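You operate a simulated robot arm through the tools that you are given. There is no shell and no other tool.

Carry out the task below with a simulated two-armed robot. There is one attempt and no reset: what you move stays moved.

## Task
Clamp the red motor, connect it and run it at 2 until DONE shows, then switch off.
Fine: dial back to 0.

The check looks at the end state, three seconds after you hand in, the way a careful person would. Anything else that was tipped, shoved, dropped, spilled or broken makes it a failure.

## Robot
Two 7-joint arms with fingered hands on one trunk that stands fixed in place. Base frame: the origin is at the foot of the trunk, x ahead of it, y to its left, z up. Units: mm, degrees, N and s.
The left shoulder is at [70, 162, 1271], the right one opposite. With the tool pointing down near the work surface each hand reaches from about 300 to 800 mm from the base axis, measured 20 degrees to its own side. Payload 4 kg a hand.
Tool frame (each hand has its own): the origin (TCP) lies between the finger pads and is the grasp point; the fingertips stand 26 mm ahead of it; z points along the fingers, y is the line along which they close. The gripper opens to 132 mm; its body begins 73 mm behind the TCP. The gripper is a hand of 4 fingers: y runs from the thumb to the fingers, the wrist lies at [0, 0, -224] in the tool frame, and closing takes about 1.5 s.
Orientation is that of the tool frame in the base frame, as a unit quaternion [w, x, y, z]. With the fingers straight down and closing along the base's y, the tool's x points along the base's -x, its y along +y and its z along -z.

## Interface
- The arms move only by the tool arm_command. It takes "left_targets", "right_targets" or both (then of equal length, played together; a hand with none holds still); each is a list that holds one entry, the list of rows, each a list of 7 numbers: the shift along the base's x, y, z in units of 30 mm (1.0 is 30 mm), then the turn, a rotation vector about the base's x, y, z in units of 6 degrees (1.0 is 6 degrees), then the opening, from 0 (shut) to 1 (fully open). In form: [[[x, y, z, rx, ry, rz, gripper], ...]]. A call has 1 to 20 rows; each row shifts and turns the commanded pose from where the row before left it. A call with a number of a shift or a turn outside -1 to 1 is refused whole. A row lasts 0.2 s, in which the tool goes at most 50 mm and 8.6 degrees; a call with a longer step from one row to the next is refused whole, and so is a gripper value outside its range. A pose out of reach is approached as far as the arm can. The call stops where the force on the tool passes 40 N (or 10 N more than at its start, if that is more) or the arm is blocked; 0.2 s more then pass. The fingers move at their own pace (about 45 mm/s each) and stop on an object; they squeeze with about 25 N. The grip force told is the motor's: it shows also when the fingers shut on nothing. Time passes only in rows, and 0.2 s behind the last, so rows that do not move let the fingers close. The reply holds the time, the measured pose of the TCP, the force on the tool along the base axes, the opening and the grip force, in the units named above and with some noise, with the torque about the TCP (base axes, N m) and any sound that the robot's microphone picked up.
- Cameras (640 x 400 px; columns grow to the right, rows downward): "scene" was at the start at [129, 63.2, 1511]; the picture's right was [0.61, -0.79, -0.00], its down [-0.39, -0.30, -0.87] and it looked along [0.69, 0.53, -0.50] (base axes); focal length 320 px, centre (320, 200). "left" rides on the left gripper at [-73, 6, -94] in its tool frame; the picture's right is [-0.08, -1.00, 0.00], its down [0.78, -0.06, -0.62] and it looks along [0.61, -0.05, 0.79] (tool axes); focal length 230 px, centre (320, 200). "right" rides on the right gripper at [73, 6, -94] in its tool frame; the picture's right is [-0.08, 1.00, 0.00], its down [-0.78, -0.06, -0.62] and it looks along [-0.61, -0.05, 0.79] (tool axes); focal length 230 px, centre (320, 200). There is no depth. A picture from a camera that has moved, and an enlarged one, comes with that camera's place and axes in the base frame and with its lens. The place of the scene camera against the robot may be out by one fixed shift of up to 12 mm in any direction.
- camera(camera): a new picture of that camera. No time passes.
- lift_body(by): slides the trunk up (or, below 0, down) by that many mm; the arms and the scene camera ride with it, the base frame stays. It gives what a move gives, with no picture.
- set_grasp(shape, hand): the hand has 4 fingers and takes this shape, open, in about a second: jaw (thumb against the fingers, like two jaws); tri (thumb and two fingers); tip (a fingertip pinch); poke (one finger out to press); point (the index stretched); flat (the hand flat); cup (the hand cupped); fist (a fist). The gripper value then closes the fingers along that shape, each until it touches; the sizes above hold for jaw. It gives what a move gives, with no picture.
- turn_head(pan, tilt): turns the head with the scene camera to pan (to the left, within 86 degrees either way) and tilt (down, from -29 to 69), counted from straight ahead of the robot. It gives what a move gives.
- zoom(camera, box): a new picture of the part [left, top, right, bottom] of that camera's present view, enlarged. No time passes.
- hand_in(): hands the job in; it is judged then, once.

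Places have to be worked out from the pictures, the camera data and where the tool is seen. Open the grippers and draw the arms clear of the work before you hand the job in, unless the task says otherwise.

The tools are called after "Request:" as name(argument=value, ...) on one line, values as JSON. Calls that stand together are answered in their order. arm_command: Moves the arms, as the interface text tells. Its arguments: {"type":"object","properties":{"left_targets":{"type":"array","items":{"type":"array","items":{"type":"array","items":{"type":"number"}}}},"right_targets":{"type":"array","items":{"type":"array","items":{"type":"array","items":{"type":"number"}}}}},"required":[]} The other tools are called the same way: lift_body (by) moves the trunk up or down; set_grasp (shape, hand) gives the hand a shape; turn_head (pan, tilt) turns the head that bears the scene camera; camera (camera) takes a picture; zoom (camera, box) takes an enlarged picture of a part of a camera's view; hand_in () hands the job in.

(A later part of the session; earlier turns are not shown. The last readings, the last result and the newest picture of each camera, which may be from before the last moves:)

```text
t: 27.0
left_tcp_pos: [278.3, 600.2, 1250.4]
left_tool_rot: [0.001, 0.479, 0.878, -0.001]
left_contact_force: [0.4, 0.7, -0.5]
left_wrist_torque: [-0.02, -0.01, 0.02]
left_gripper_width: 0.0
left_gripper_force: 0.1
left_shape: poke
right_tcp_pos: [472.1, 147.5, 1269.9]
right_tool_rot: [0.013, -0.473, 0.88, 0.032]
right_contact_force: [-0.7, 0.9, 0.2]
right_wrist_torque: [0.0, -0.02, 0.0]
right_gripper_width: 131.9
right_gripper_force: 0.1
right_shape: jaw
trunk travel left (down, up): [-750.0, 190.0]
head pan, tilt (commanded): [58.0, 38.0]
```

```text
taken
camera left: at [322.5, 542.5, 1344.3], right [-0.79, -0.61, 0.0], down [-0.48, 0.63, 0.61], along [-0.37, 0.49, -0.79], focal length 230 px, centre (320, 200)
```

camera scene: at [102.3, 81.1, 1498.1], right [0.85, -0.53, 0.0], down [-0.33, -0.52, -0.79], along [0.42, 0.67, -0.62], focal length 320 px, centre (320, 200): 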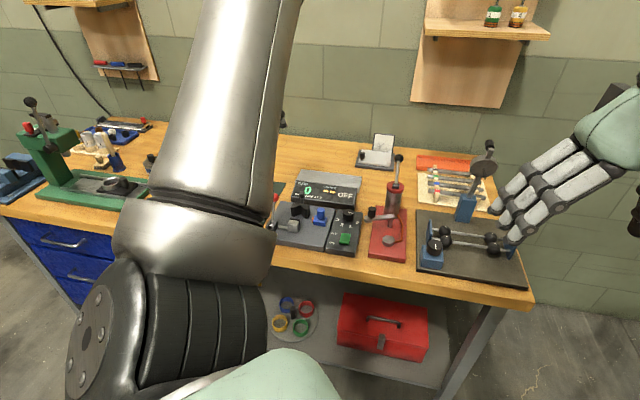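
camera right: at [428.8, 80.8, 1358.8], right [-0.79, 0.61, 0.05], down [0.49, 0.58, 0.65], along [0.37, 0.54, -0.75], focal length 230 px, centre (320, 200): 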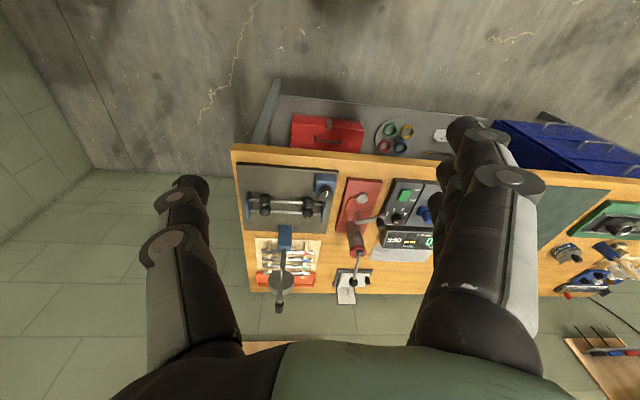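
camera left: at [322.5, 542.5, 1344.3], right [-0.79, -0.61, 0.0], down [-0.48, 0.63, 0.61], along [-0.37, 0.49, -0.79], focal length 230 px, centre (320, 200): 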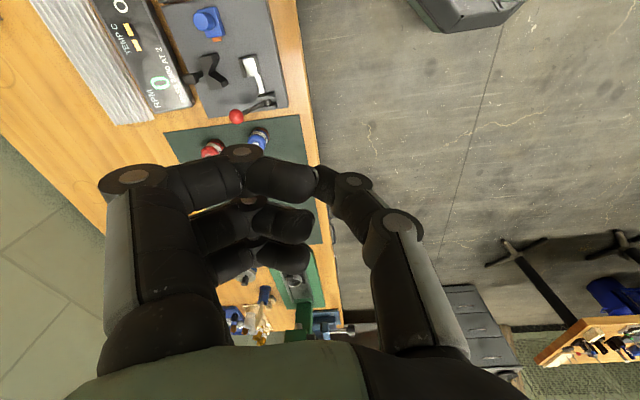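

The fingers are rather thick. Let me look closer at the poke shape and compare the "point" shape.

Request:
zoom(camera="left", box=[90, 120, 450, 345])

Request:
set_grasp(shape="point", hand="left")

Request:
zoom(camera="left", box=[90, 120, 450, 345])

Request:
set_grasp(shape="tip", hand="left")

Request:
arm_command(left_targets=[[[0, 0, 0, 0, 0, 0, 0.25], [0, 0, 0, 0, 0, 0, 0.25], [0, 0, 0, 0, 0, 0, 0.25], [0, 0, 0, 0, 0, 0, 0.25], [0, 0, 0, 0, 0, 0, 0.25], [0, 0, 0, 0, 0, 0, 0.25], [0, 0, 0, 0, 0, 0, 0.25]]])

Request:
camera(camera="left")

```text
1.78 times, centred on (270, 232) of left
camera zoom: at [322.5, 542.5, 1344.3], right [-0.79, -0.61, 0.0], down [-0.48, 0.63, 0.61], along [-0.37, 0.49, -0.79], focal length 409 px, centre (409, 142)
```

zoom: 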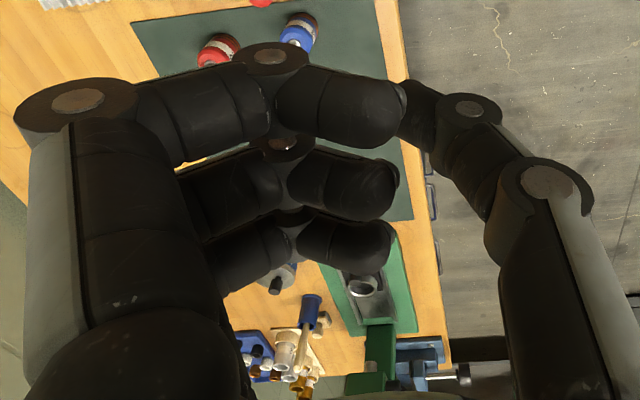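

```text
t: 27.9
left_tcp_pos: [278.0, 599.3, 1249.8]
left_tool_rot: [0.001, 0.479, 0.878, 0.0]
left_contact_force: [0.0, -0.1, 0.3]
left_wrist_torque: [0.02, 0.03, -0.02]
left_gripper_width: 126.0
left_gripper_force: 0.0
left_shape: point
right_tcp_pos: [473.0, 147.9, 1269.7]
right_tool_rot: [0.015, -0.474, 0.88, 0.032]
right_contact_force: [0.5, -0.7, -0.2]
right_wrist_torque: [0.03, 0.01, 0.05]
right_gripper_width: 131.9
right_gripper_force: 0.1
right_shape: jaw
trunk travel left (down, up): [-750.0, 190.0]
head pan, tilt (commanded): [58.0, 38.0]
```

```text
1.78 times, centred on (270, 232) of left
camera zoom: at [322.6, 542.5, 1344.3], right [-0.79, -0.61, 0.0], down [-0.48, 0.63, 0.61], along [-0.37, 0.49, -0.79], focal length 409 px, centre (409, 142)
```

zoom: 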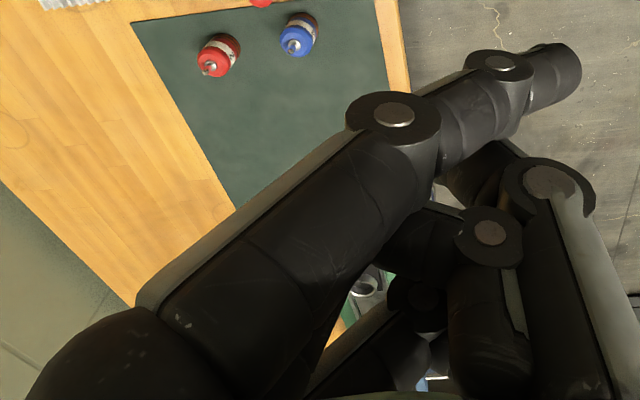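

```text
t: 28.8
left_tcp_pos: [277.9, 600.5, 1250.3]
left_tool_rot: [0.002, 0.478, 0.878, 0.0]
left_contact_force: [0.5, -0.3, -0.1]
left_wrist_torque: [-0.01, -0.01, -0.01]
left_gripper_width: 131.7
left_gripper_force: 0.1
left_shape: tip
right_tcp_pos: [471.9, 147.2, 1269.3]
right_tool_rot: [0.013, -0.474, 0.88, 0.032]
right_contact_force: [0.5, -1.0, 0.5]
right_wrist_torque: [0.01, 0.0, -0.03]
right_gripper_width: 132.0
right_gripper_force: 0.0
right_shape: jaw
trunk travel left (down, up): [-750.0, 190.0]
head pan, tilt (commanded): [58.0, 38.0]
```

```text
t: 30.4
left_tcp_pos: [279.7, 600.7, 1250.3]
left_tool_rot: [0.0, 0.478, 0.878, -0.001]
left_contact_force: [-0.6, -0.1, 0.4]
left_wrist_torque: [-0.02, -0.01, -0.05]
left_gripper_width: 33.4
left_gripper_force: 0.1
left_shape: tip
right_tcp_pos: [472.4, 146.9, 1269.8]
right_tool_rot: [0.015, -0.474, 0.88, 0.031]
right_contact_force: [0.5, 0.3, 0.2]
right_wrist_torque: [0.01, -0.04, 0.0]
right_gripper_width: 132.0
right_gripper_force: 0.0
right_shape: jaw
trunk travel left (down, up): [-750.0, 190.0]
head pan, tilt (commanded): [58.0, 38.0]
```

```text
taken
camera left: at [322.5, 542.5, 1344.3], right [-0.79, -0.61, 0.0], down [-0.48, 0.63, 0.61], along [-0.37, 0.49, -0.79], focal length 230 px, centre (320, 200)
```

left: 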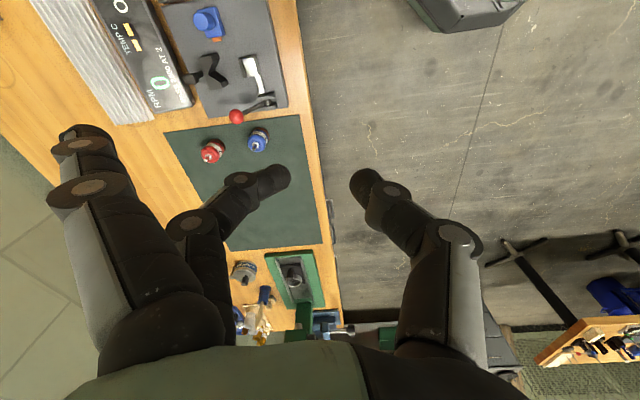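

In tip shape the outer fingers splay out and could hit the lever ball, so I'll think about moving the lever out of the way first and learn how it works. I'll return to jaw shape, turn the hand to −45° (closing along the lever's swing plane) and hover above the red ball to grasp it.

Request:
set_grasp(shape="jaw", hand="left")

Request:
arm_command(left_targets=[[[0.364, 0.586, -0.8, 0, 0, 0.5, 0.5], [0.364, 0.586, -0.8, 0, 0, 0.5, 0.5], [0.364, 0.586, -0.8, 0, 0, 0.5, 0.5], [0.364, 0.586, -0.8, 0, 0, 0.5, 0.5], [0.364, 0.586, -0.8, 0, 0, 0, 0.5], [0.364, 0.586, -0.8, 0, 0, 0, 0.5], [0.364, 0.586, -0.8, 0, 0, 0, 0.5]]])

Request:
camera(camera="left")

```text
t: 31.3
left_tcp_pos: [279.6, 600.1, 1250.7]
left_tool_rot: [0.001, 0.478, 0.878, 0.0]
left_contact_force: [-0.1, 0.3, -0.3]
left_wrist_torque: [-0.02, 0.02, -0.02]
left_gripper_width: 131.9
left_gripper_force: 0.1
left_shape: jaw
right_tcp_pos: [473.2, 146.5, 1269.0]
right_tool_rot: [0.014, -0.473, 0.88, 0.032]
right_contact_force: [-0.2, 0.3, 0.2]
right_wrist_torque: [0.01, 0.01, 0.02]
right_gripper_width: 131.9
right_gripper_force: 0.2
right_shape: jaw
trunk travel left (down, up): [-750.0, 190.0]
head pan, tilt (commanded): [58.0, 38.0]
```

```text
t: 32.9
left_tcp_pos: [354.4, 721.0, 1081.4]
left_tool_rot: [0.001, 0.383, 0.924, -0.002]
left_contact_force: [-0.2, -0.4, 0.2]
left_wrist_torque: [0.0, 0.04, -0.08]
left_gripper_width: 66.9
left_gripper_force: 0.1
left_shape: jaw
right_tcp_pos: [473.1, 148.2, 1269.1]
right_tool_rot: [0.014, -0.474, 0.88, 0.03]
right_contact_force: [0.1, 0.5, -0.3]
right_wrist_torque: [-0.03, 0.0, 0.02]
right_gripper_width: 132.0
right_gripper_force: 0.0
right_shape: jaw
trunk travel left (down, up): [-750.0, 190.0]
head pan, tilt (commanded): [58.0, 38.0]
```

```text
taken
camera left: at [410.4, 673.6, 1175.8], right [-0.65, -0.76, 0.0], down [-0.6, 0.51, 0.61], along [-0.47, 0.4, -0.79], focal length 230 px, centre (320, 200)
```

left: 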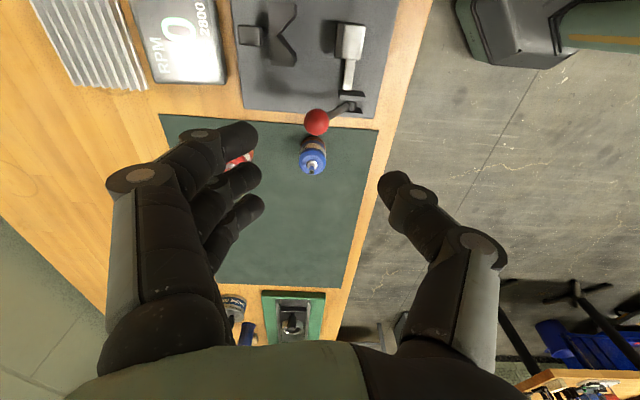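

The ball is centred under the hand (316,122). I'll descend about 118 mm so the TCP is at the ball, fingers open ~67 mm on both sides.

Request:
arm_command(left_targets=[[[0.02, 0.03, -0.98, 0, 0, 0, 0.5], [0.02, 0.03, -0.98, 0, 0, 0, 0.5], [0.02, 0.03, -0.98, 0, 0, 0, 0.5], [0.02, 0.03, -0.7, 0, 0, 0, 0.5], [0, 0, 0, 0, 0, 0, 0.5]]])

Request:
camera(camera="left")

Request:
camera(camera="scene")

```text
t: 34.1
left_tcp_pos: [359.5, 728.7, 970.0]
left_tool_rot: [0.002, 0.384, 0.923, 0.001]
left_contact_force: [0.0, 0.2, -0.1]
left_wrist_torque: [-0.02, 0.01, 0.0]
left_gripper_width: 66.7
left_gripper_force: 0.1
left_shape: jaw
right_tcp_pos: [472.0, 146.7, 1270.0]
right_tool_rot: [0.014, -0.473, 0.88, 0.031]
right_contact_force: [-0.8, 0.1, 0.7]
right_wrist_torque: [-0.03, 0.05, 0.0]
right_gripper_width: 131.6
right_gripper_force: 0.1
right_shape: jaw
trunk travel left (down, up): [-750.0, 190.0]
head pan, tilt (commanded): [58.0, 38.0]
```

```text
taken
camera left: at [413.9, 680.0, 1064.9], right [-0.65, -0.76, 0.0], down [-0.6, 0.51, 0.61], along [-0.47, 0.4, -0.79], focal length 230 px, centre (320, 200)
```

left: 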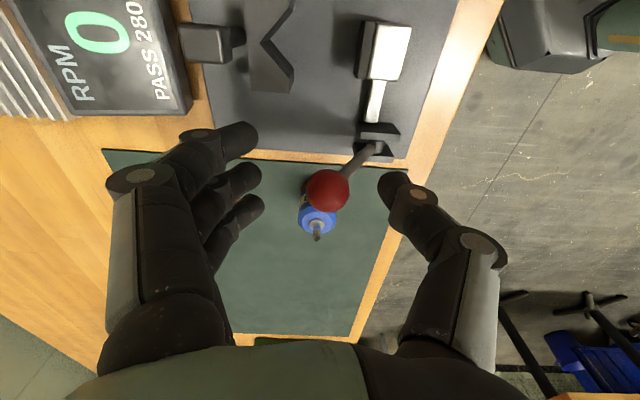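

```text
taken
camera scene: at [102.6, 81.5, 1498.1], right [0.85, -0.53, 0.0], down [-0.33, -0.52, -0.79], along [0.42, 0.67, -0.62], focal length 320 px, centre (320, 200)
```

scene: 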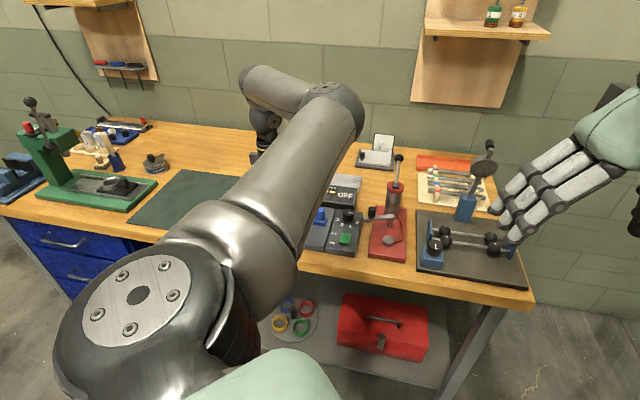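

The ball is right at the grasp point. Closing the fingers on it.

Request:
arm_command(left_targets=[[[0, 0, 0, 0, 0, 0, 0.1], [0, 0, 0, 0, 0, 0, 0.1], [0, 0, 0, 0, 0, 0, 0.1], [0, 0, 0, 0, 0, 0, 0.1], [0, 0, 0, 0, 0, 0, 0.1]]])

Request:
camera(camera="left")

```text
t: 35.3
left_tcp_pos: [356.8, 727.0, 971.6]
left_tool_rot: [0.002, 0.382, 0.924, -0.002]
left_contact_force: [-6.4, -6.1, -1.4]
left_wrist_torque: [-0.13, 0.16, 0.01]
left_gripper_width: 6.1
left_gripper_force: 18.1
left_shape: jaw
right_tcp_pos: [471.2, 145.5, 1270.1]
right_tool_rot: [0.014, -0.473, 0.88, 0.031]
right_contact_force: [0.9, 0.9, -0.4]
right_wrist_torque: [-0.01, 0.0, 0.02]
right_gripper_width: 131.9
right_gripper_force: 0.1
right_shape: jaw
trunk travel left (down, up): [-750.0, 190.0]
head pan, tilt (commanded): [58.0, 38.0]
```

```text
taken
camera left: at [412.6, 679.1, 1065.4], right [-0.65, -0.76, 0.0], down [-0.6, 0.51, 0.61], along [-0.47, 0.4, -0.79], focal length 230 px, centre (320, 200)
```

left: 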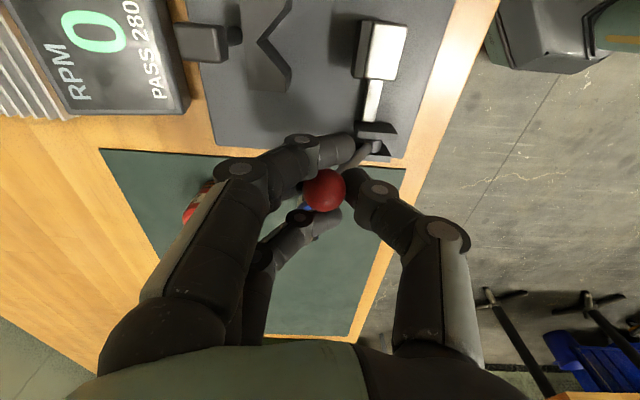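

The fingers wrapped the ball; the reaction shows the lever resists going back (+n), so it is at its open stop leaning away. I'll try swinging it gently toward the front along its arc.

Request:
arm_command(left_targets=[[[-0.1, -0.1, 0.07, 0, 0, 0, 0.1], [-0.1, -0.1, 0.07, 0, 0, 0, 0.1], [-0.1, -0.1, 0.06, 0, 0, 0, 0.1]]])

Request:
camera(camera="left")

```text
t: 36.1
left_tcp_pos: [349.5, 718.6, 976.1]
left_tool_rot: [0.001, 0.383, 0.924, -0.002]
left_contact_force: [-0.8, -3.8, -19.6]
left_wrist_torque: [0.08, -0.12, 0.01]
left_gripper_width: 1.4
left_gripper_force: 24.7
left_shape: jaw
right_tcp_pos: [473.6, 149.9, 1268.2]
right_tool_rot: [0.012, -0.474, 0.88, 0.031]
right_contact_force: [0.4, -0.6, -0.7]
right_wrist_torque: [0.01, -0.01, 0.0]
right_gripper_width: 131.9
right_gripper_force: 0.1
right_shape: jaw
trunk travel left (down, up): [-750.0, 190.0]
head pan, tilt (commanded): [58.0, 38.0]
```

```text
taken
camera left: at [404.7, 671.9, 1069.6], right [-0.65, -0.76, 0.0], down [-0.6, 0.52, 0.61], along [-0.47, 0.4, -0.79], focal length 230 px, centre (320, 200)
```

left: 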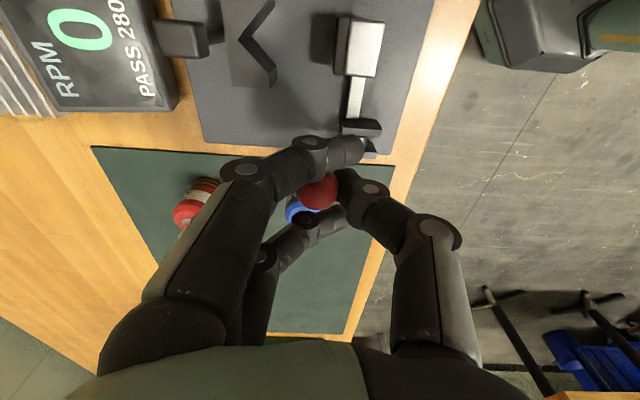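

The ball followed the hand and the jaw pad edge moved closer to the V (68→59 px), so pulling the lever forward closes the clamp. I'll zoom to quantify and ease the upward pull.

Request:
arm_command(left_targets=[[[-0.1, -0.1, -0.08, 0, 0, 0, 0.1], [-0.1, -0.1, -0.04, 0, 0, 0, 0.1], [-0.1, -0.1, 0, 0, 0, 0, 0.1]]])

Request:
camera(camera="left")

Request:
zoom(camera="left", box=[200, 0, 420, 160])

```text
t: 36.9
left_tcp_pos: [339.3, 709.5, 973.5]
left_tool_rot: [0.001, 0.383, 0.924, 0.0]
left_contact_force: [2.0, -1.9, -10.0]
left_wrist_torque: [0.05, -0.01, 0.02]
left_gripper_width: 0.0
left_gripper_force: 25.3
left_shape: jaw
right_tcp_pos: [473.7, 147.6, 1268.1]
right_tool_rot: [0.012, -0.474, 0.88, 0.032]
right_contact_force: [-0.4, -0.1, 0.1]
right_wrist_torque: [0.0, -0.03, 0.02]
right_gripper_width: 132.0
right_gripper_force: 0.1
right_shape: jaw
trunk travel left (down, up): [-750.0, 190.0]
head pan, tilt (commanded): [58.0, 38.0]
```

```text
taken
camera left: at [395.0, 662.6, 1067.6], right [-0.65, -0.76, 0.0], down [-0.6, 0.51, 0.61], along [-0.47, 0.4, -0.79], focal length 230 px, centre (320, 200)
```

left: 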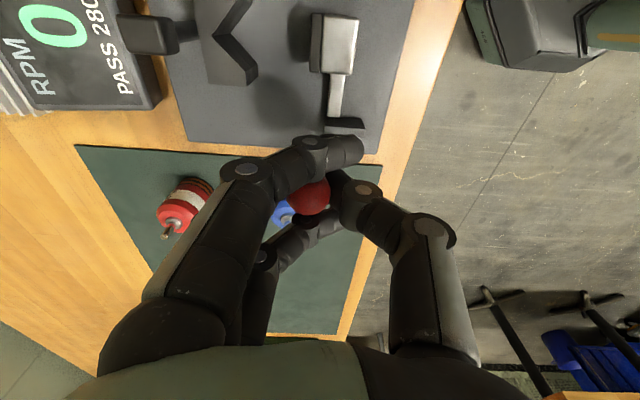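

```text
2.50 times, centred on (310, 80) of left
camera zoom: at [395.0, 662.6, 1067.6], right [-0.65, -0.76, 0.0], down [-0.6, 0.51, 0.61], along [-0.47, 0.4, -0.79], focal length 575 px, centre (345, 500)
```

zoom: 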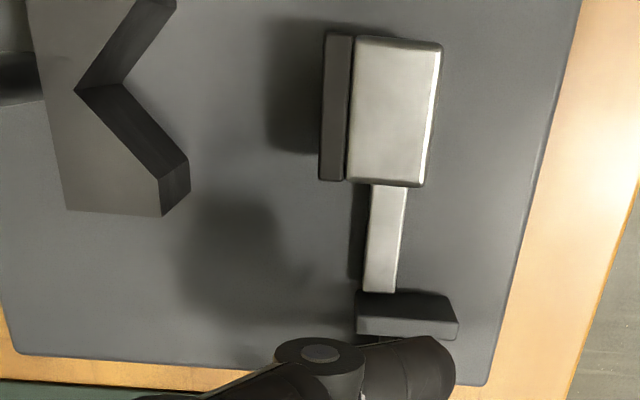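

The jaw moved only ~1–2 mm for ~13° of lever. I'll continue pulling the ball to roughly upright, which gets it away from where the hand must come down with the motor while keeping enough jaw gap.

Request:
arm_command(left_targets=[[[-0.1, -0.1, 0.0, 0, 0, 0, 0.1], [-0.1, -0.1, 0.0, 0, 0, 0, 0.1], [-0.1, -0.1, 0, 0, 0, 0, 0.1], [-0.1, -0.1, 0, 0, 0, 0, 0.1], [-0.1, -0.1, 0, 0, 0, 0, 0.1]]])

Request:
camera(camera="left")

Request:
zoom(camera="left", box=[160, 0, 380, 160])

```text
t: 38.1
left_tcp_pos: [325.2, 696.2, 973.1]
left_tool_rot: [0.001, 0.384, 0.923, -0.001]
left_contact_force: [3.8, 2.9, -7.8]
left_wrist_torque: [0.18, -0.15, 0.03]
left_gripper_width: 0.0
left_gripper_force: 24.7
left_shape: jaw
right_tcp_pos: [472.8, 149.1, 1268.6]
right_tool_rot: [0.013, -0.474, 0.88, 0.03]
right_contact_force: [0.5, -1.1, 0.4]
right_wrist_torque: [-0.01, 0.0, -0.03]
right_gripper_width: 132.0
right_gripper_force: 0.2
right_shape: jaw
trunk travel left (down, up): [-750.0, 190.0]
head pan, tilt (commanded): [58.0, 38.0]
```

```text
taken
camera left: at [380.2, 647.7, 1068.1], right [-0.65, -0.76, 0.0], down [-0.6, 0.51, 0.62], along [-0.47, 0.4, -0.79], focal length 230 px, centre (320, 200)
```

left: 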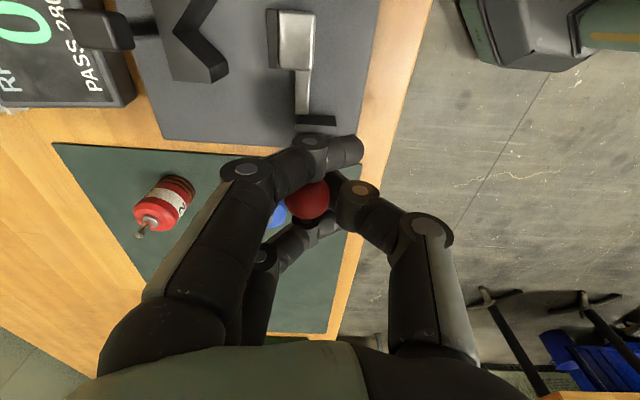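

```text
2.50 times, centred on (270, 80) of left
camera zoom: at [380.2, 647.7, 1068.1], right [-0.65, -0.76, 0.0], down [-0.6, 0.51, 0.62], along [-0.47, 0.4, -0.79], focal length 575 px, centre (445, 500)
```

zoom: 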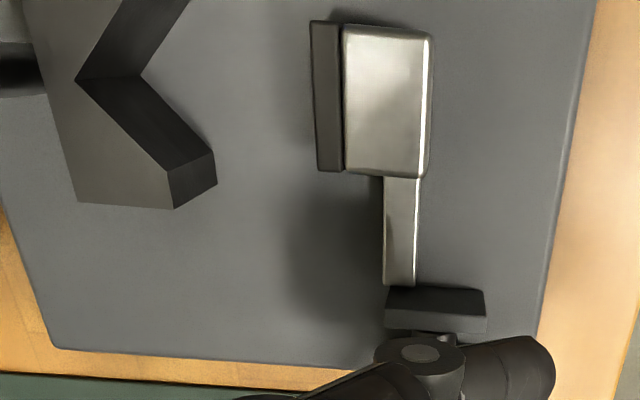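

Pad-to-notch gap is now ≈50 mm with the lever about upright. I'd like the motor diameter precisely, so let me zoom on it from this close viewpoint.

Request:
zoom(camera="left", box=[110, 160, 230, 250])

Request:
zoom(camera="left", box=[250, 110, 410, 250])

```text
4.44 times, centred on (170, 205) of left
camera zoom: at [380.2, 647.7, 1068.1], right [-0.65, -0.76, 0.0], down [-0.6, 0.51, 0.62], along [-0.47, 0.4, -0.79], focal length 1022 px, centre (987, 178)
```

zoom: 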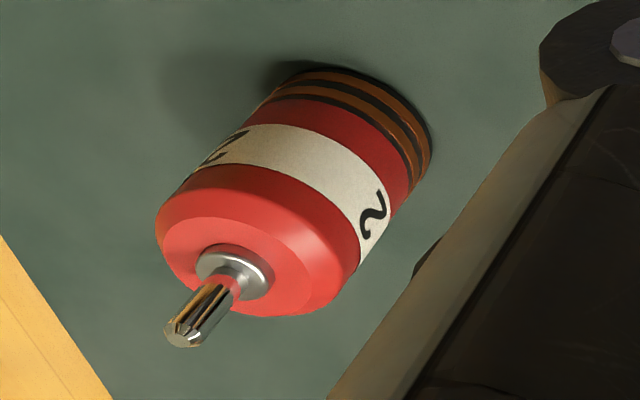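

```text
2.86 times, centred on (330, 180) of left
camera zoom: at [380.2, 647.7, 1068.1], right [-0.65, -0.76, 0.0], down [-0.6, 0.51, 0.62], along [-0.47, 0.4, -0.79], focal length 657 px, centre (291, 257)
```

zoom: 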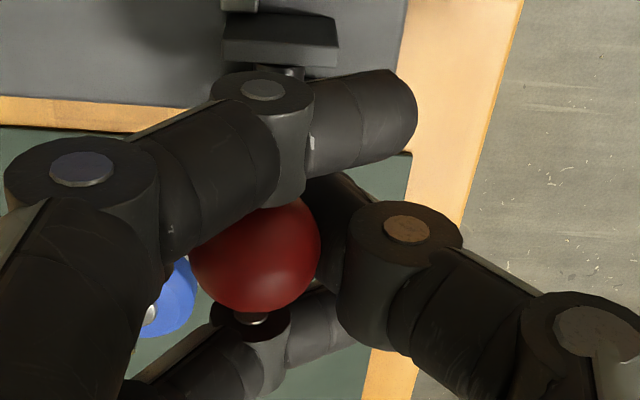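

Motor radius ≈18 mm (⌀36), red motor axis ≈ (369.5,853), shaft tip z≈937; V is 90° so the seat centre lies 25.5 mm before the notch. Lever upright leaves ≈7 mm play, which is workable. I'll release the ball and rise to see whether the lever stays.

Request:
arm_command(left_targets=[[[0, 0, 0, 0, 0, 0, 0.5], [0, 0, 0, 0, 0, 0, 0.5], [0, 0, 0, 0, 0, 0, 0.5], [0, 0, 0, 0, 0, 0, 0.5], [0, 0, 0.5, 0, 0, 0, 0.5], [0, 0, 0.9, 0, 0, 0, 0.5], [0, 0, 0.9, 0, 0, 0, 0.5], [0, 0, 0.9, 0, 0, 0, 0.5]]])

Request:
camera(camera="left")

Request:
zoom(camera="left", box=[160, 0, 380, 160])

```text
t: 39.9
left_tcp_pos: [323.9, 693.6, 1072.9]
left_tool_rot: [0.001, 0.383, 0.924, 0.001]
left_contact_force: [1.1, 0.8, -0.1]
left_wrist_torque: [0.01, 0.0, 0.01]
left_gripper_width: 65.2
left_gripper_force: 0.1
left_shape: jaw
right_tcp_pos: [471.5, 147.6, 1269.8]
right_tool_rot: [0.013, -0.474, 0.88, 0.031]
right_contact_force: [-0.6, 0.3, -0.2]
right_wrist_torque: [0.0, -0.01, 0.03]
right_gripper_width: 131.7
right_gripper_force: 0.1
right_shape: jaw
trunk travel left (down, up): [-750.0, 190.0]
head pan, tilt (commanded): [58.0, 38.0]
```

```text
taken
camera left: at [378.9, 646.2, 1167.1], right [-0.65, -0.76, 0.0], down [-0.6, 0.51, 0.61], along [-0.47, 0.4, -0.79], focal length 230 px, centre (320, 200)
```

left: 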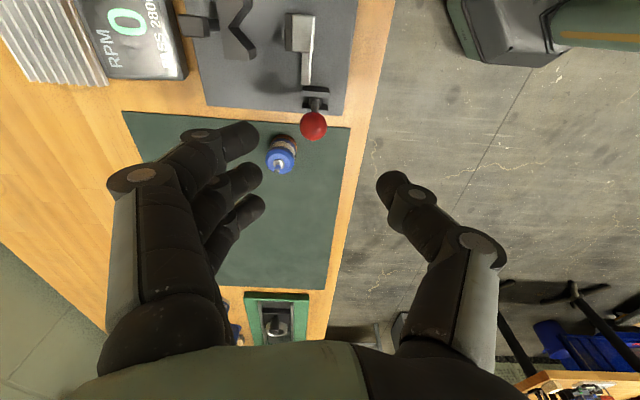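

```text
2.50 times, centred on (270, 80) of left
camera zoom: at [378.9, 646.2, 1167.1], right [-0.65, -0.76, 0.0], down [-0.6, 0.51, 0.61], along [-0.47, 0.4, -0.79], focal length 575 px, centre (445, 500)
```

zoom: 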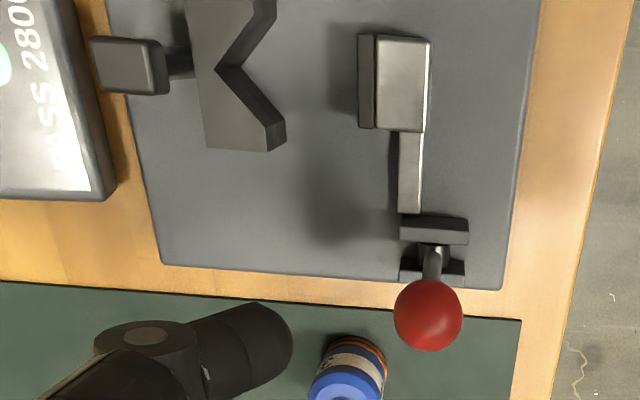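

The lever stays upright by friction with ≈50 mm jaw gap. Now I'll turn the hand to +45°, tilt it 18° so the fingers point outward (for reach), and hover above the red motor.

Request:
arm_command(left_targets=[[[0.05, 0.2, 0, 0, 0, 1, 0.55], [0.05, 0.2, 0, 0, 0, 1, 0.55], [0.05, 0.2, 0, 0, 0, 1, 0.55], [0.05, 0.2, 0, 0, 0, 1, 0.55], [0.05, 0.2, 0, 0, 0, 1, 0.55], [0.05, 0.2, 0, 0, 0, 1, 0.55], [0.05, 0.2, 0, 0, 0, 1, 0.55], [0.05, 0.2, 0, 0, 0, 1, 0.55], [0.05, 0.2, 0, 0, 0, 1, 0.55], [0.05, 0.2, 0, 0, 0, 1, 0.55], [0.05, 0.2, 0, 0, 0, 1, 0.55], [0.05, 0.2, 0, 0, 0, 1, 0.55], [0.05, 0.2, 0, 0, 0, 1, 0.55], [0.05, 0.2, 0, 0, 0, 1, 0.55], [0.05, 0.2, 0, 0, 0, 1, 0.55], [0.26, 0.77, 0, 0.714, -0.7, 0, 0.55], [0.26, 0.77, 0, 0.714, -0.7, 0, 0.55], [0.26, 0.77, 0, 0.714, -0.7, 0, 0.55], [0, 0, 0, 0, 0, 0, 0.55]]])

Request:
camera(camera="left")

Request:
camera(camera="scene")

```text
t: 43.9
left_tcp_pos: [368.5, 851.1, 1070.6]
left_tool_rot: [0.145, -0.378, 0.912, 0.063]
left_contact_force: [0.5, -0.1, -0.2]
left_wrist_torque: [0.01, -0.01, 0.01]
left_gripper_width: 71.8
left_gripper_force: 0.1
left_shape: jaw
right_tcp_pos: [473.5, 146.6, 1269.9]
right_tool_rot: [0.013, -0.473, 0.88, 0.032]
right_contact_force: [0.4, 0.4, 0.2]
right_wrist_torque: [-0.02, -0.02, 0.01]
right_gripper_width: 132.1
right_gripper_force: 0.1
right_shape: jaw
trunk travel left (down, up): [-750.0, 190.0]
head pan, tilt (commanded): [58.0, 38.0]
```

```text
taken
camera left: at [392.8, 883.9, 1183.0], right [0.76, -0.65, 0.02], down [-0.62, -0.71, 0.34], along [-0.21, -0.27, -0.94], focal length 230 px, centre (320, 200)
```

left: 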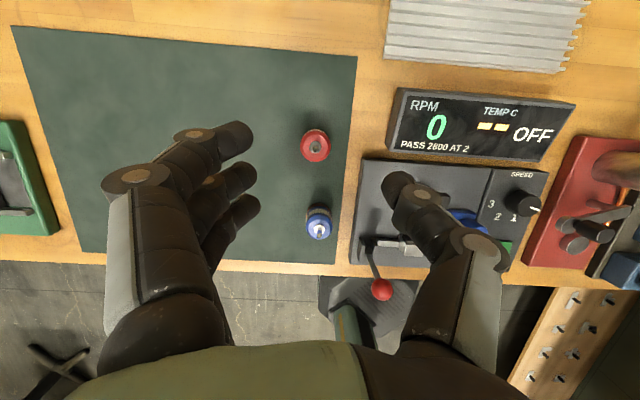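

```text
taken
camera scene: at [102.7, 81.2, 1498.1], right [0.85, -0.53, 0.0], down [-0.33, -0.52, -0.79], along [0.42, 0.67, -0.62], focal length 320 px, centre (320, 200)
```

scene: 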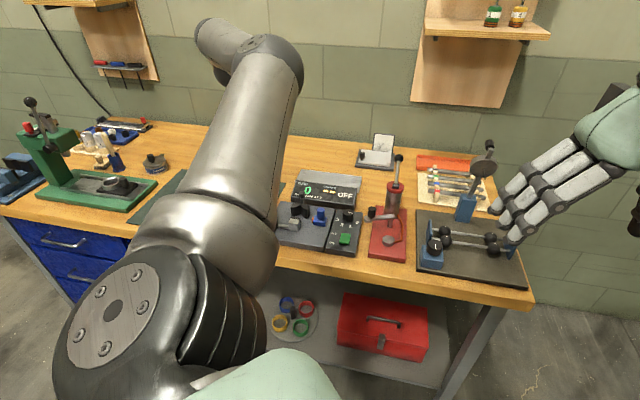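

No reach problem at this pose. The red motor sits almost under the TCP; I'll zoom in to fine-tune the alignment.

Request:
zoom(camera="left", box=[270, 100, 370, 250])

Request:
zoom(camera="left", box=[340, 140, 520, 310])

```text
2.67 times, centred on (320, 175) of left
camera zoom: at [392.8, 883.9, 1183.0], right [0.76, -0.65, 0.02], down [-0.62, -0.71, 0.34], along [-0.21, -0.27, -0.94], focal length 614 px, centre (320, 267)
```

zoom: 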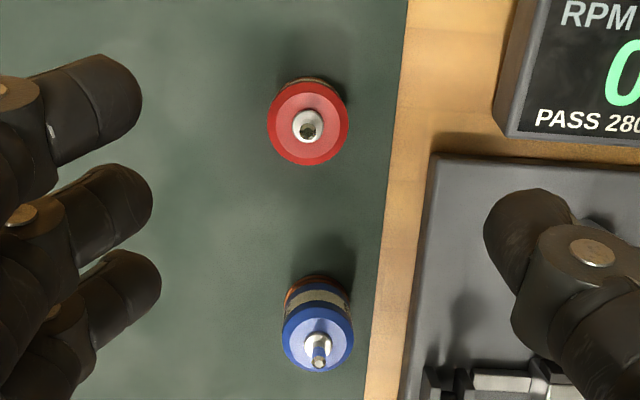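

```text
2.35 times, centred on (430, 225) of left
camera zoom: at [392.8, 883.9, 1183.0], right [0.76, -0.65, 0.02], down [-0.62, -0.71, 0.34], along [-0.21, -0.27, -0.94], focal length 541 px, centre (61, 141)
```

zoom: 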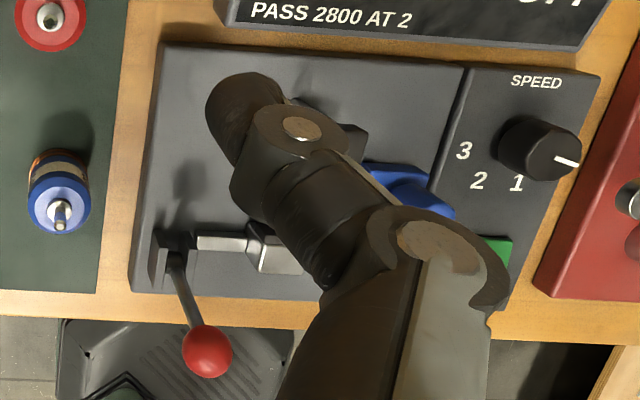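

The motor axis projects to about (372,858). I'll descend part-way to z≈980 while shifting a few mm, then re-check.

Request:
arm_command(left_targets=[[[0.033, 0.066, -1, 0, 0, 0, 0.55], [0.033, 0.066, -1, 0, 0, 0, 0.55], [0.033, 0.066, -1, 0, 0, 0, 0.55], [0, 0, 0, 0, 0, 0, 0.55]]])

Request:
camera(camera="left")

Request:
zoom(camera="left", box=[220, 100, 420, 250])

```text
t: 44.9
left_tcp_pos: [373.6, 861.3, 979.1]
left_tool_rot: [0.145, -0.377, 0.913, 0.061]
left_contact_force: [0.4, 0.1, -0.9]
left_wrist_torque: [0.02, 0.01, 0.02]
left_gripper_width: 71.7
left_gripper_force: 0.1
left_shape: jaw
right_tcp_pos: [472.8, 147.3, 1268.6]
right_tool_rot: [0.014, -0.474, 0.88, 0.031]
right_contact_force: [0.2, -0.2, -0.1]
right_wrist_torque: [-0.03, -0.01, -0.01]
right_gripper_width: 131.8
right_gripper_force: 0.1
right_shape: jaw
trunk travel left (down, up): [-750.0, 190.0]
head pan, tilt (commanded): [58.0, 38.0]
```

```text
taken
camera left: at [397.6, 893.0, 1090.7], right [0.76, -0.65, 0.02], down [-0.62, -0.71, 0.34], along [-0.21, -0.27, -0.94], focal length 230 px, centre (320, 200)
```

left: 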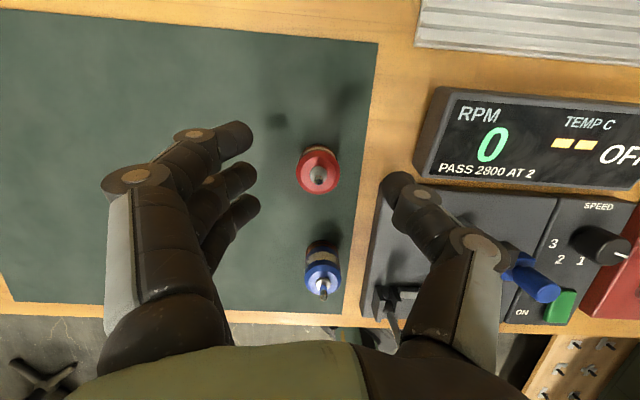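

```text
2.67 times, centred on (320, 175) of left
camera zoom: at [397.6, 893.0, 1090.7], right [0.76, -0.65, 0.02], down [-0.62, -0.71, 0.34], along [-0.21, -0.27, -0.94], focal length 614 px, centre (320, 267)
```

zoom: 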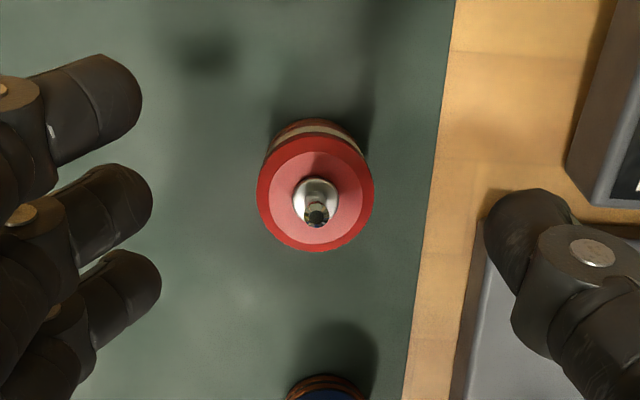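

The motor is directly beneath the TCP (prediction matches within ~1 mm). Descending 60 mm straight down so the fingers straddle the motor body.

Request:
arm_command(left_targets=[[[0, 0, -0.7, 0, 0, 0, 0.55], [0, 0, -0.7, 0, 0, 0, 0.55], [0, 0, -0.6, 0, 0, 0, 0.55], [0, 0, 0, 0, 0, 0, 0.55]]])

Request:
camera(camera="left")

```text
t: 45.9
left_tcp_pos: [371.8, 860.1, 920.5]
left_tool_rot: [0.145, -0.378, 0.912, 0.062]
left_contact_force: [0.0, 0.5, -0.4]
left_wrist_torque: [-0.01, -0.01, 0.01]
left_gripper_width: 71.9
left_gripper_force: 0.0
left_shape: jaw
right_tcp_pos: [473.1, 147.4, 1270.1]
right_tool_rot: [0.014, -0.473, 0.88, 0.032]
right_contact_force: [0.9, 0.1, 1.0]
right_wrist_torque: [0.02, -0.01, -0.02]
right_gripper_width: 131.7
right_gripper_force: 0.0
right_shape: jaw
trunk travel left (down, up): [-750.0, 190.0]
head pan, tilt (commanded): [58.0, 38.0]
```

```text
taken
camera left: at [396.2, 892.2, 1032.1], right [0.76, -0.65, 0.02], down [-0.62, -0.71, 0.34], along [-0.21, -0.27, -0.94], focal length 230 px, centre (320, 200)
```

left: 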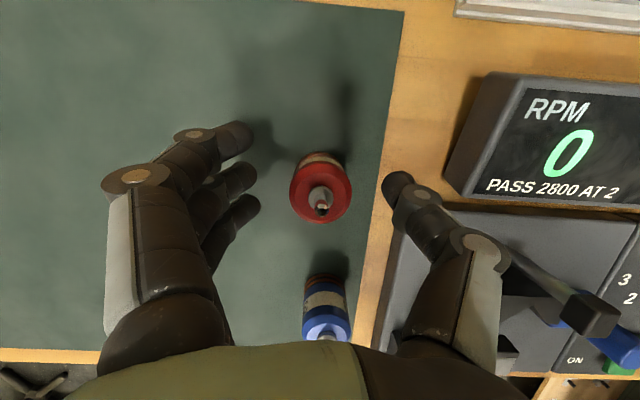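

The motor is centred between thumb and fingers. Closing on it.

Request:
arm_command(left_targets=[[[0, 0, 0, 0, 0, 0, 0.15], [0, 0, 0, 0, 0, 0, 0.15], [0, 0, 0, 0, 0, 0, 0.15], [0, 0, 0, 0, 0, 0, 0.15], [0, 0, 0, 0, 0, 0, 0.15], [0, 0, 0, 0, 0, 0, 0.15]]])

Request:
camera(camera="left")

Request:
zoom(camera="left", box=[220, 110, 420, 260])

```text
t: 47.3
left_tcp_pos: [371.0, 859.4, 921.2]
left_tool_rot: [0.144, -0.377, 0.913, 0.063]
left_contact_force: [-0.2, -0.2, 1.1]
left_wrist_torque: [0.0, 0.01, 0.01]
left_gripper_width: 19.4
left_gripper_force: 25.2
left_shape: jaw
right_tcp_pos: [472.5, 147.0, 1268.9]
right_tool_rot: [0.014, -0.473, 0.88, 0.031]
right_contact_force: [0.0, 0.0, -0.8]
right_wrist_torque: [0.0, 0.02, -0.01]
right_gripper_width: 132.0
right_gripper_force: 0.1
right_shape: jaw
trunk travel left (down, up): [-750.0, 190.0]
head pan, tilt (commanded): [58.0, 38.0]
```

```text
taken
camera left: at [396.2, 891.8, 1032.6], right [0.76, -0.65, 0.02], down [-0.62, -0.71, 0.34], along [-0.21, -0.27, -0.94], focal length 230 px, centre (320, 200)
```

left: 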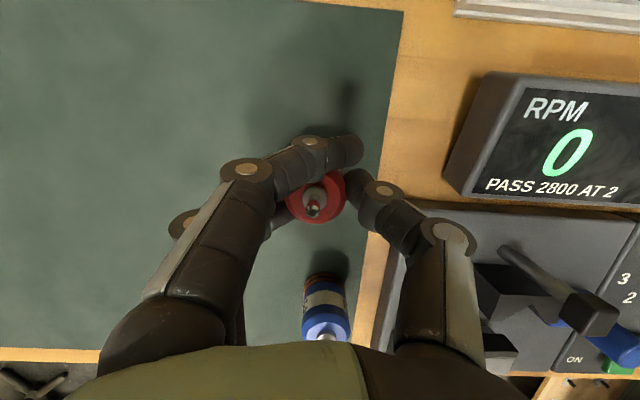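

```text
2.67 times, centred on (320, 185) of left
camera zoom: at [396.2, 891.8, 1032.6], right [0.76, -0.65, 0.02], down [-0.62, -0.71, 0.34], along [-0.21, -0.27, -0.94], focal length 614 px, centre (320, 240)
```

zoom: 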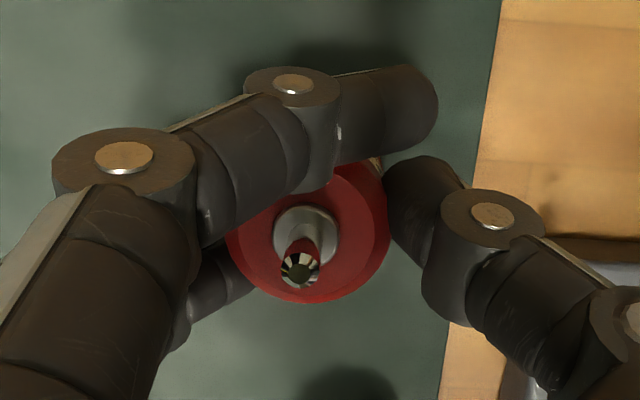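

The outer fingers wrapped around front and back of the motor, which would collide with V-block and jaw. I'll let go, rise, and use the "tip" shape (only middle finger and thumb pinch), then re-grasp.

Request:
arm_command(left_targets=[[[0, 0, 0, 0, 0, 0, 0.55], [0, 0, 0, 0, 0, 0, 0.55], [0, 0, 0, 0, 0, 0, 0.55], [0, 0, 0, 0, 0, 0, 0.55], [0, 0, 0, 0, 0, 0, 0.55], [0, 0, 0.7, 0, 0, 0, 0.55], [0, 0, 0.8, 0, 0, 0, 0.55], [0, 0, 0.9, 0, 0, 0, 0.55], [0, 0, 0.6, 0, 0, 0, 0.55]]])

Request:
set_grasp(shape="tip", hand="left")

Request:
arm_command(left_targets=[[[0, 0, 0, 0, 0, 0, 0.5], [0, 0, 0, 0, 0, 0, 0.5], [0, 0, 0, 0, 0, 0, 0.5], [0, 0, 0, 0, 0, 0, 0.5], [0, 0, 0, 0, 0, 0, 0.5]]])

Request:
camera(camera="left")

Request:
zoom(camera="left", box=[220, 100, 420, 250])

```text
t: 49.3
left_tcp_pos: [371.1, 862.3, 1011.6]
left_tool_rot: [0.145, -0.378, 0.912, 0.062]
left_contact_force: [0.2, 0.4, 0.3]
left_wrist_torque: [-0.01, -0.01, 0.0]
left_gripper_width: 72.0
left_gripper_force: 0.0
left_shape: jaw
right_tcp_pos: [471.8, 147.6, 1269.6]
right_tool_rot: [0.015, -0.474, 0.88, 0.032]
right_contact_force: [-0.4, 0.4, -0.2]
right_wrist_torque: [0.03, 0.03, 0.02]
right_gripper_width: 131.6
right_gripper_force: 0.0
right_shape: jaw
trunk travel left (down, up): [-750.0, 190.0]
head pan, tilt (commanded): [58.0, 38.0]
```

```text
t: 50.2
left_tcp_pos: [371.5, 862.6, 1012.4]
left_tool_rot: [0.144, -0.377, 0.913, 0.063]
left_contact_force: [0.7, 0.6, -0.3]
left_wrist_torque: [-0.03, -0.03, -0.01]
left_gripper_width: 131.8
left_gripper_force: 0.1
left_shape: tip
right_tcp_pos: [471.5, 147.7, 1269.9]
right_tool_rot: [0.015, -0.473, 0.88, 0.031]
right_contact_force: [1.0, 0.3, -0.6]
right_wrist_torque: [0.0, 0.02, -0.01]
right_gripper_width: 131.8
right_gripper_force: 0.1
right_shape: jaw
trunk travel left (down, up): [-750.0, 190.0]
head pan, tilt (commanded): [58.0, 38.0]
```

```text
t: 51.4
left_tcp_pos: [372.3, 863.6, 1012.2]
left_tool_rot: [0.144, -0.377, 0.913, 0.063]
left_contact_force: [0.6, 0.1, -0.1]
left_wrist_torque: [0.0, 0.01, -0.03]
left_gripper_width: 66.7
left_gripper_force: 0.1
left_shape: tip
right_tcp_pos: [471.1, 147.5, 1269.8]
right_tool_rot: [0.013, -0.474, 0.88, 0.031]
right_contact_force: [0.1, 0.9, -0.4]
right_wrist_torque: [0.05, 0.0, -0.01]
right_gripper_width: 131.9
right_gripper_force: 0.1
right_shape: jaw
trunk travel left (down, up): [-750.0, 190.0]
head pan, tilt (commanded): [58.0, 38.0]
```

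```text
taken
camera left: at [396.4, 895.2, 1124.0], right [0.76, -0.65, 0.02], down [-0.62, -0.71, 0.34], along [-0.21, -0.27, -0.94], focal length 230 px, centre (320, 200)
```

left: 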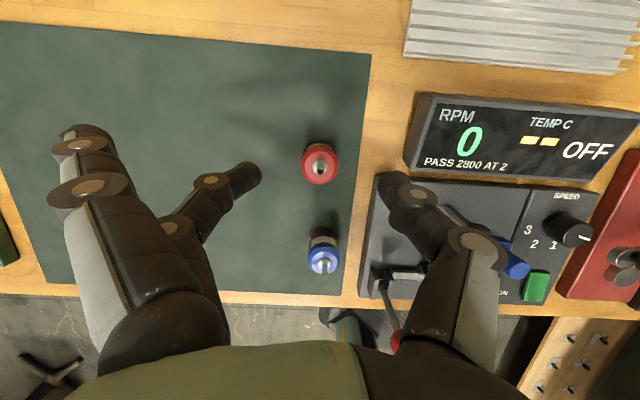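

```text
2.67 times, centred on (320, 175) of left
camera zoom: at [396.4, 895.2, 1124.0], right [0.76, -0.65, 0.02], down [-0.62, -0.71, 0.34], along [-0.21, -0.27, -0.94], focal length 614 px, centre (320, 267)
```

zoom: 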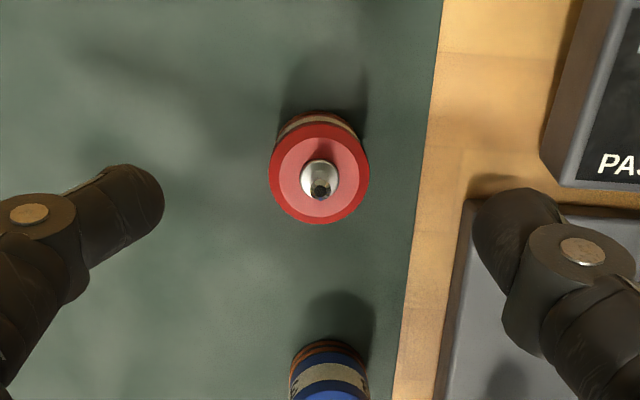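

The splayed outer finger in tip shape plus the tilt would come close to the lever ball. Thumb-on-left (hand turned 180°) would be much better; I'll rise, level the hand, and test how far the wrist turns in the + direction.

Request:
arm_command(left_targets=[[[0, 0, 0.9, 0, 0, 0, 0.5], [0, 0, 0.9, 0, 0, 0, 0.5], [-0.4, -0.9, 0.6, -0.714, 0.7, 0, 0.5], [-0.4, -0.9, 0.3, -0.714, 0.7, 0, 0.5], [-0.4, -0.9, 0, -0.714, 0.7, 0, 0.5], [-0.4, -0.9, 0, 0, 0, 1, 0.5], [-0.4, -0.9, 0, 0, 0, 1, 0.5], [-0.4, -0.9, 0, 0, 0, 1, 0.5], [0, 0, 0, 0, 0, 1, 0.5], [0, 0, 0, 0, 0, 1, 0.5], [0, 0, 0, 0, 0, 1, 0.5], [0, 0, 0, 0, 0, 1, 0.5], [0, 0, 0, 0, 0, 1, 0.5], [0, 0, 0, 0, 0, 1, 0.5], [0, 0, 0, 0, 0, 1, 0.5], [0, 0, 0, 0, 0, 1, 0.5], [0, 0, 0, 0, 0, 1, 0.5], [0, 0, 0, 0, 0, 1, 0.5], [0, 0, 0, 0, 0, 1, 0.5], [0, 0, 0, 0, 0, 1, 0.5]]])

Request:
camera(camera="left")

```text
t: 55.6
left_tcp_pos: [300.4, 696.4, 1091.0]
left_tool_rot: [0.0, 0.924, -0.381, -0.001]
left_contact_force: [-0.5, 0.0, -0.8]
left_wrist_torque: [-0.01, -0.03, -0.01]
left_gripper_width: 66.8
left_gripper_force: 0.0
left_shape: tip
right_tcp_pos: [471.9, 146.4, 1269.9]
right_tool_rot: [0.013, -0.474, 0.88, 0.032]
right_contact_force: [-0.5, 0.2, -0.9]
right_wrist_torque: [-0.04, 0.0, -0.04]
right_gripper_width: 132.0
right_gripper_force: 0.0
right_shape: jaw
trunk travel left (down, up): [-750.0, 190.0]
head pan, tilt (commanded): [58.0, 38.0]
```

```text
taken
camera left: at [245.2, 744.4, 1186.2], right [0.65, 0.76, 0.0], down [0.6, -0.51, 0.61], along [0.47, -0.4, -0.79], focal length 230 px, centre (320, 200)
```

left: 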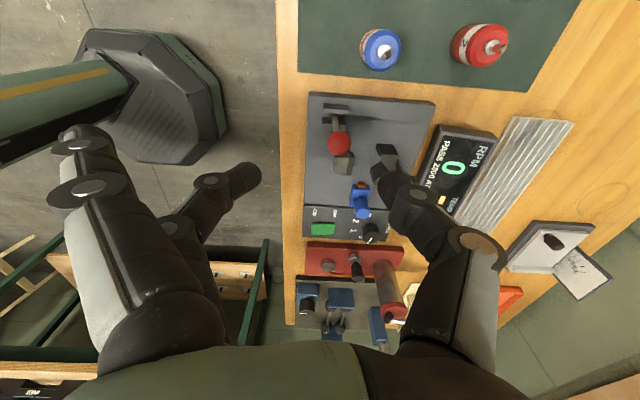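

No limit up to +135°. Continuing another 90°.

Request:
arm_command(left_targets=[[[0, 0, 0, 0, 0, 1, 0.5], [0, 0, 0, 0, 0, 1, 0.5], [0, 0, 0, 0, 0, 1, 0.5], [0, 0, 0, 0, 0, 1, 0.5], [0, 0, 0, 0, 0, 1, 0.5], [0, 0, 0, 0, 0, 1, 0.5], [0, 0, 0, 0, 0, 1, 0.5], [0, 0, 0, 0, 0, 1, 0.5], [0, 0, 0, 0, 0, 1, 0.5], [0, 0, 0, 0, 0, 1, 0.5], [0, 0, 0, 0, 0, 1, 0.5], [0, 0, 0, 0, 0, 1, 0.5], [0, 0, 0, 0, 0, 1, 0.5], [0, 0, 0, 0, 0, 1, 0.5], [0, 0, 0, 0, 0, 1, 0.5]]])

Request:
camera(camera="left")

```text
t: 58.8
left_tcp_pos: [300.0, 696.9, 1092.9]
left_tool_rot: [0.0, 0.924, 0.383, -0.001]
left_contact_force: [-0.1, 0.0, -0.4]
left_wrist_torque: [0.01, 0.02, 0.0]
left_gripper_width: 66.8
left_gripper_force: 0.0
left_shape: tip
right_tcp_pos: [472.1, 146.7, 1269.5]
right_tool_rot: [0.014, -0.474, 0.88, 0.032]
right_contact_force: [-1.2, 1.5, 0.0]
right_wrist_torque: [0.0, -0.02, 0.02]
right_gripper_width: 132.0
right_gripper_force: 0.0
right_shape: jaw
trunk travel left (down, up): [-750.0, 190.0]
head pan, tilt (commanded): [58.0, 38.0]
```

```text
taken
camera left: at [252.7, 641.6, 1186.1], right [-0.76, 0.65, 0.0], down [0.51, 0.6, 0.61], along [0.4, 0.47, -0.79], focal length 230 px, centre (320, 200)
```

left: 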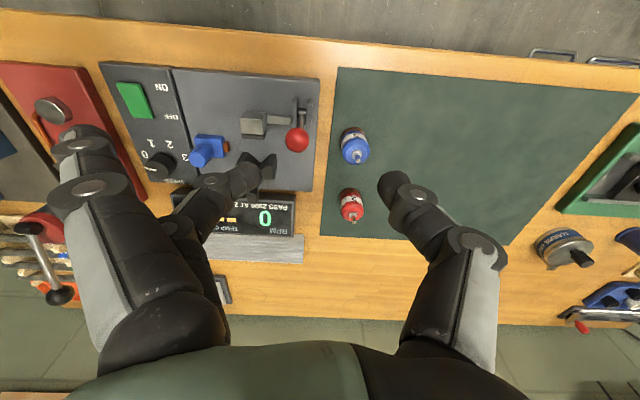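

Yaw 225° is reachable, which gives a near-side camera. Let me check what the third finger does in tip shape using zooms and the other cameras.

Request:
zoom(camera="left", box=[40, 110, 300, 340])

Request:
camera(camera="scene")

Request:
camera(camera="right")

```text
1.74 times, centred on (170, 225) of left
camera zoom: at [252.7, 641.6, 1186.1], right [-0.76, 0.65, 0.0], down [0.51, 0.6, 0.61], along [0.4, 0.47, -0.79], focal length 400 px, centre (581, 156)
```

zoom: 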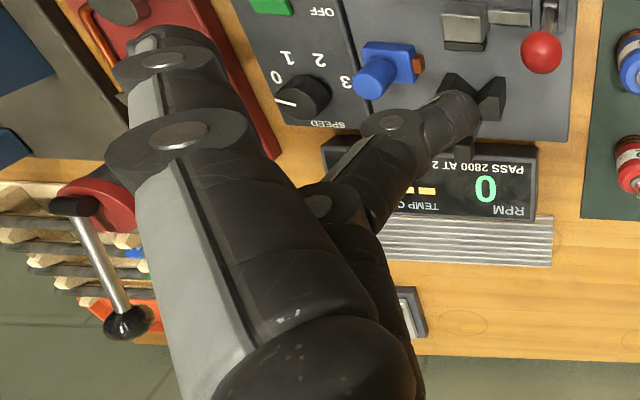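

```text
taken
camera scene: at [102.6, 81.4, 1498.1], right [0.85, -0.53, 0.0], down [-0.33, -0.52, -0.79], along [0.42, 0.67, -0.62], focal length 320 px, centre (320, 200)
```

scene: 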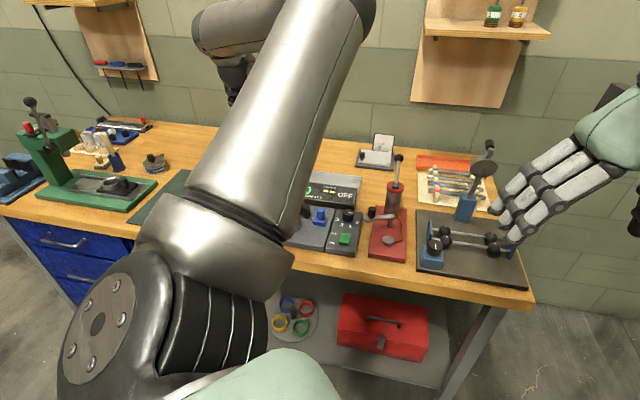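

```text
taken
camera right: at [427.9, 82.5, 1359.3], right [-0.79, 0.61, 0.05], down [0.49, 0.58, 0.65], along [0.37, 0.54, -0.75], focal length 230 px, centre (320, 200)
```

right: 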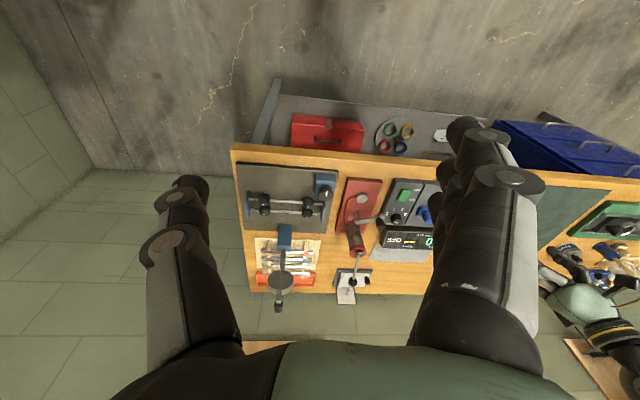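

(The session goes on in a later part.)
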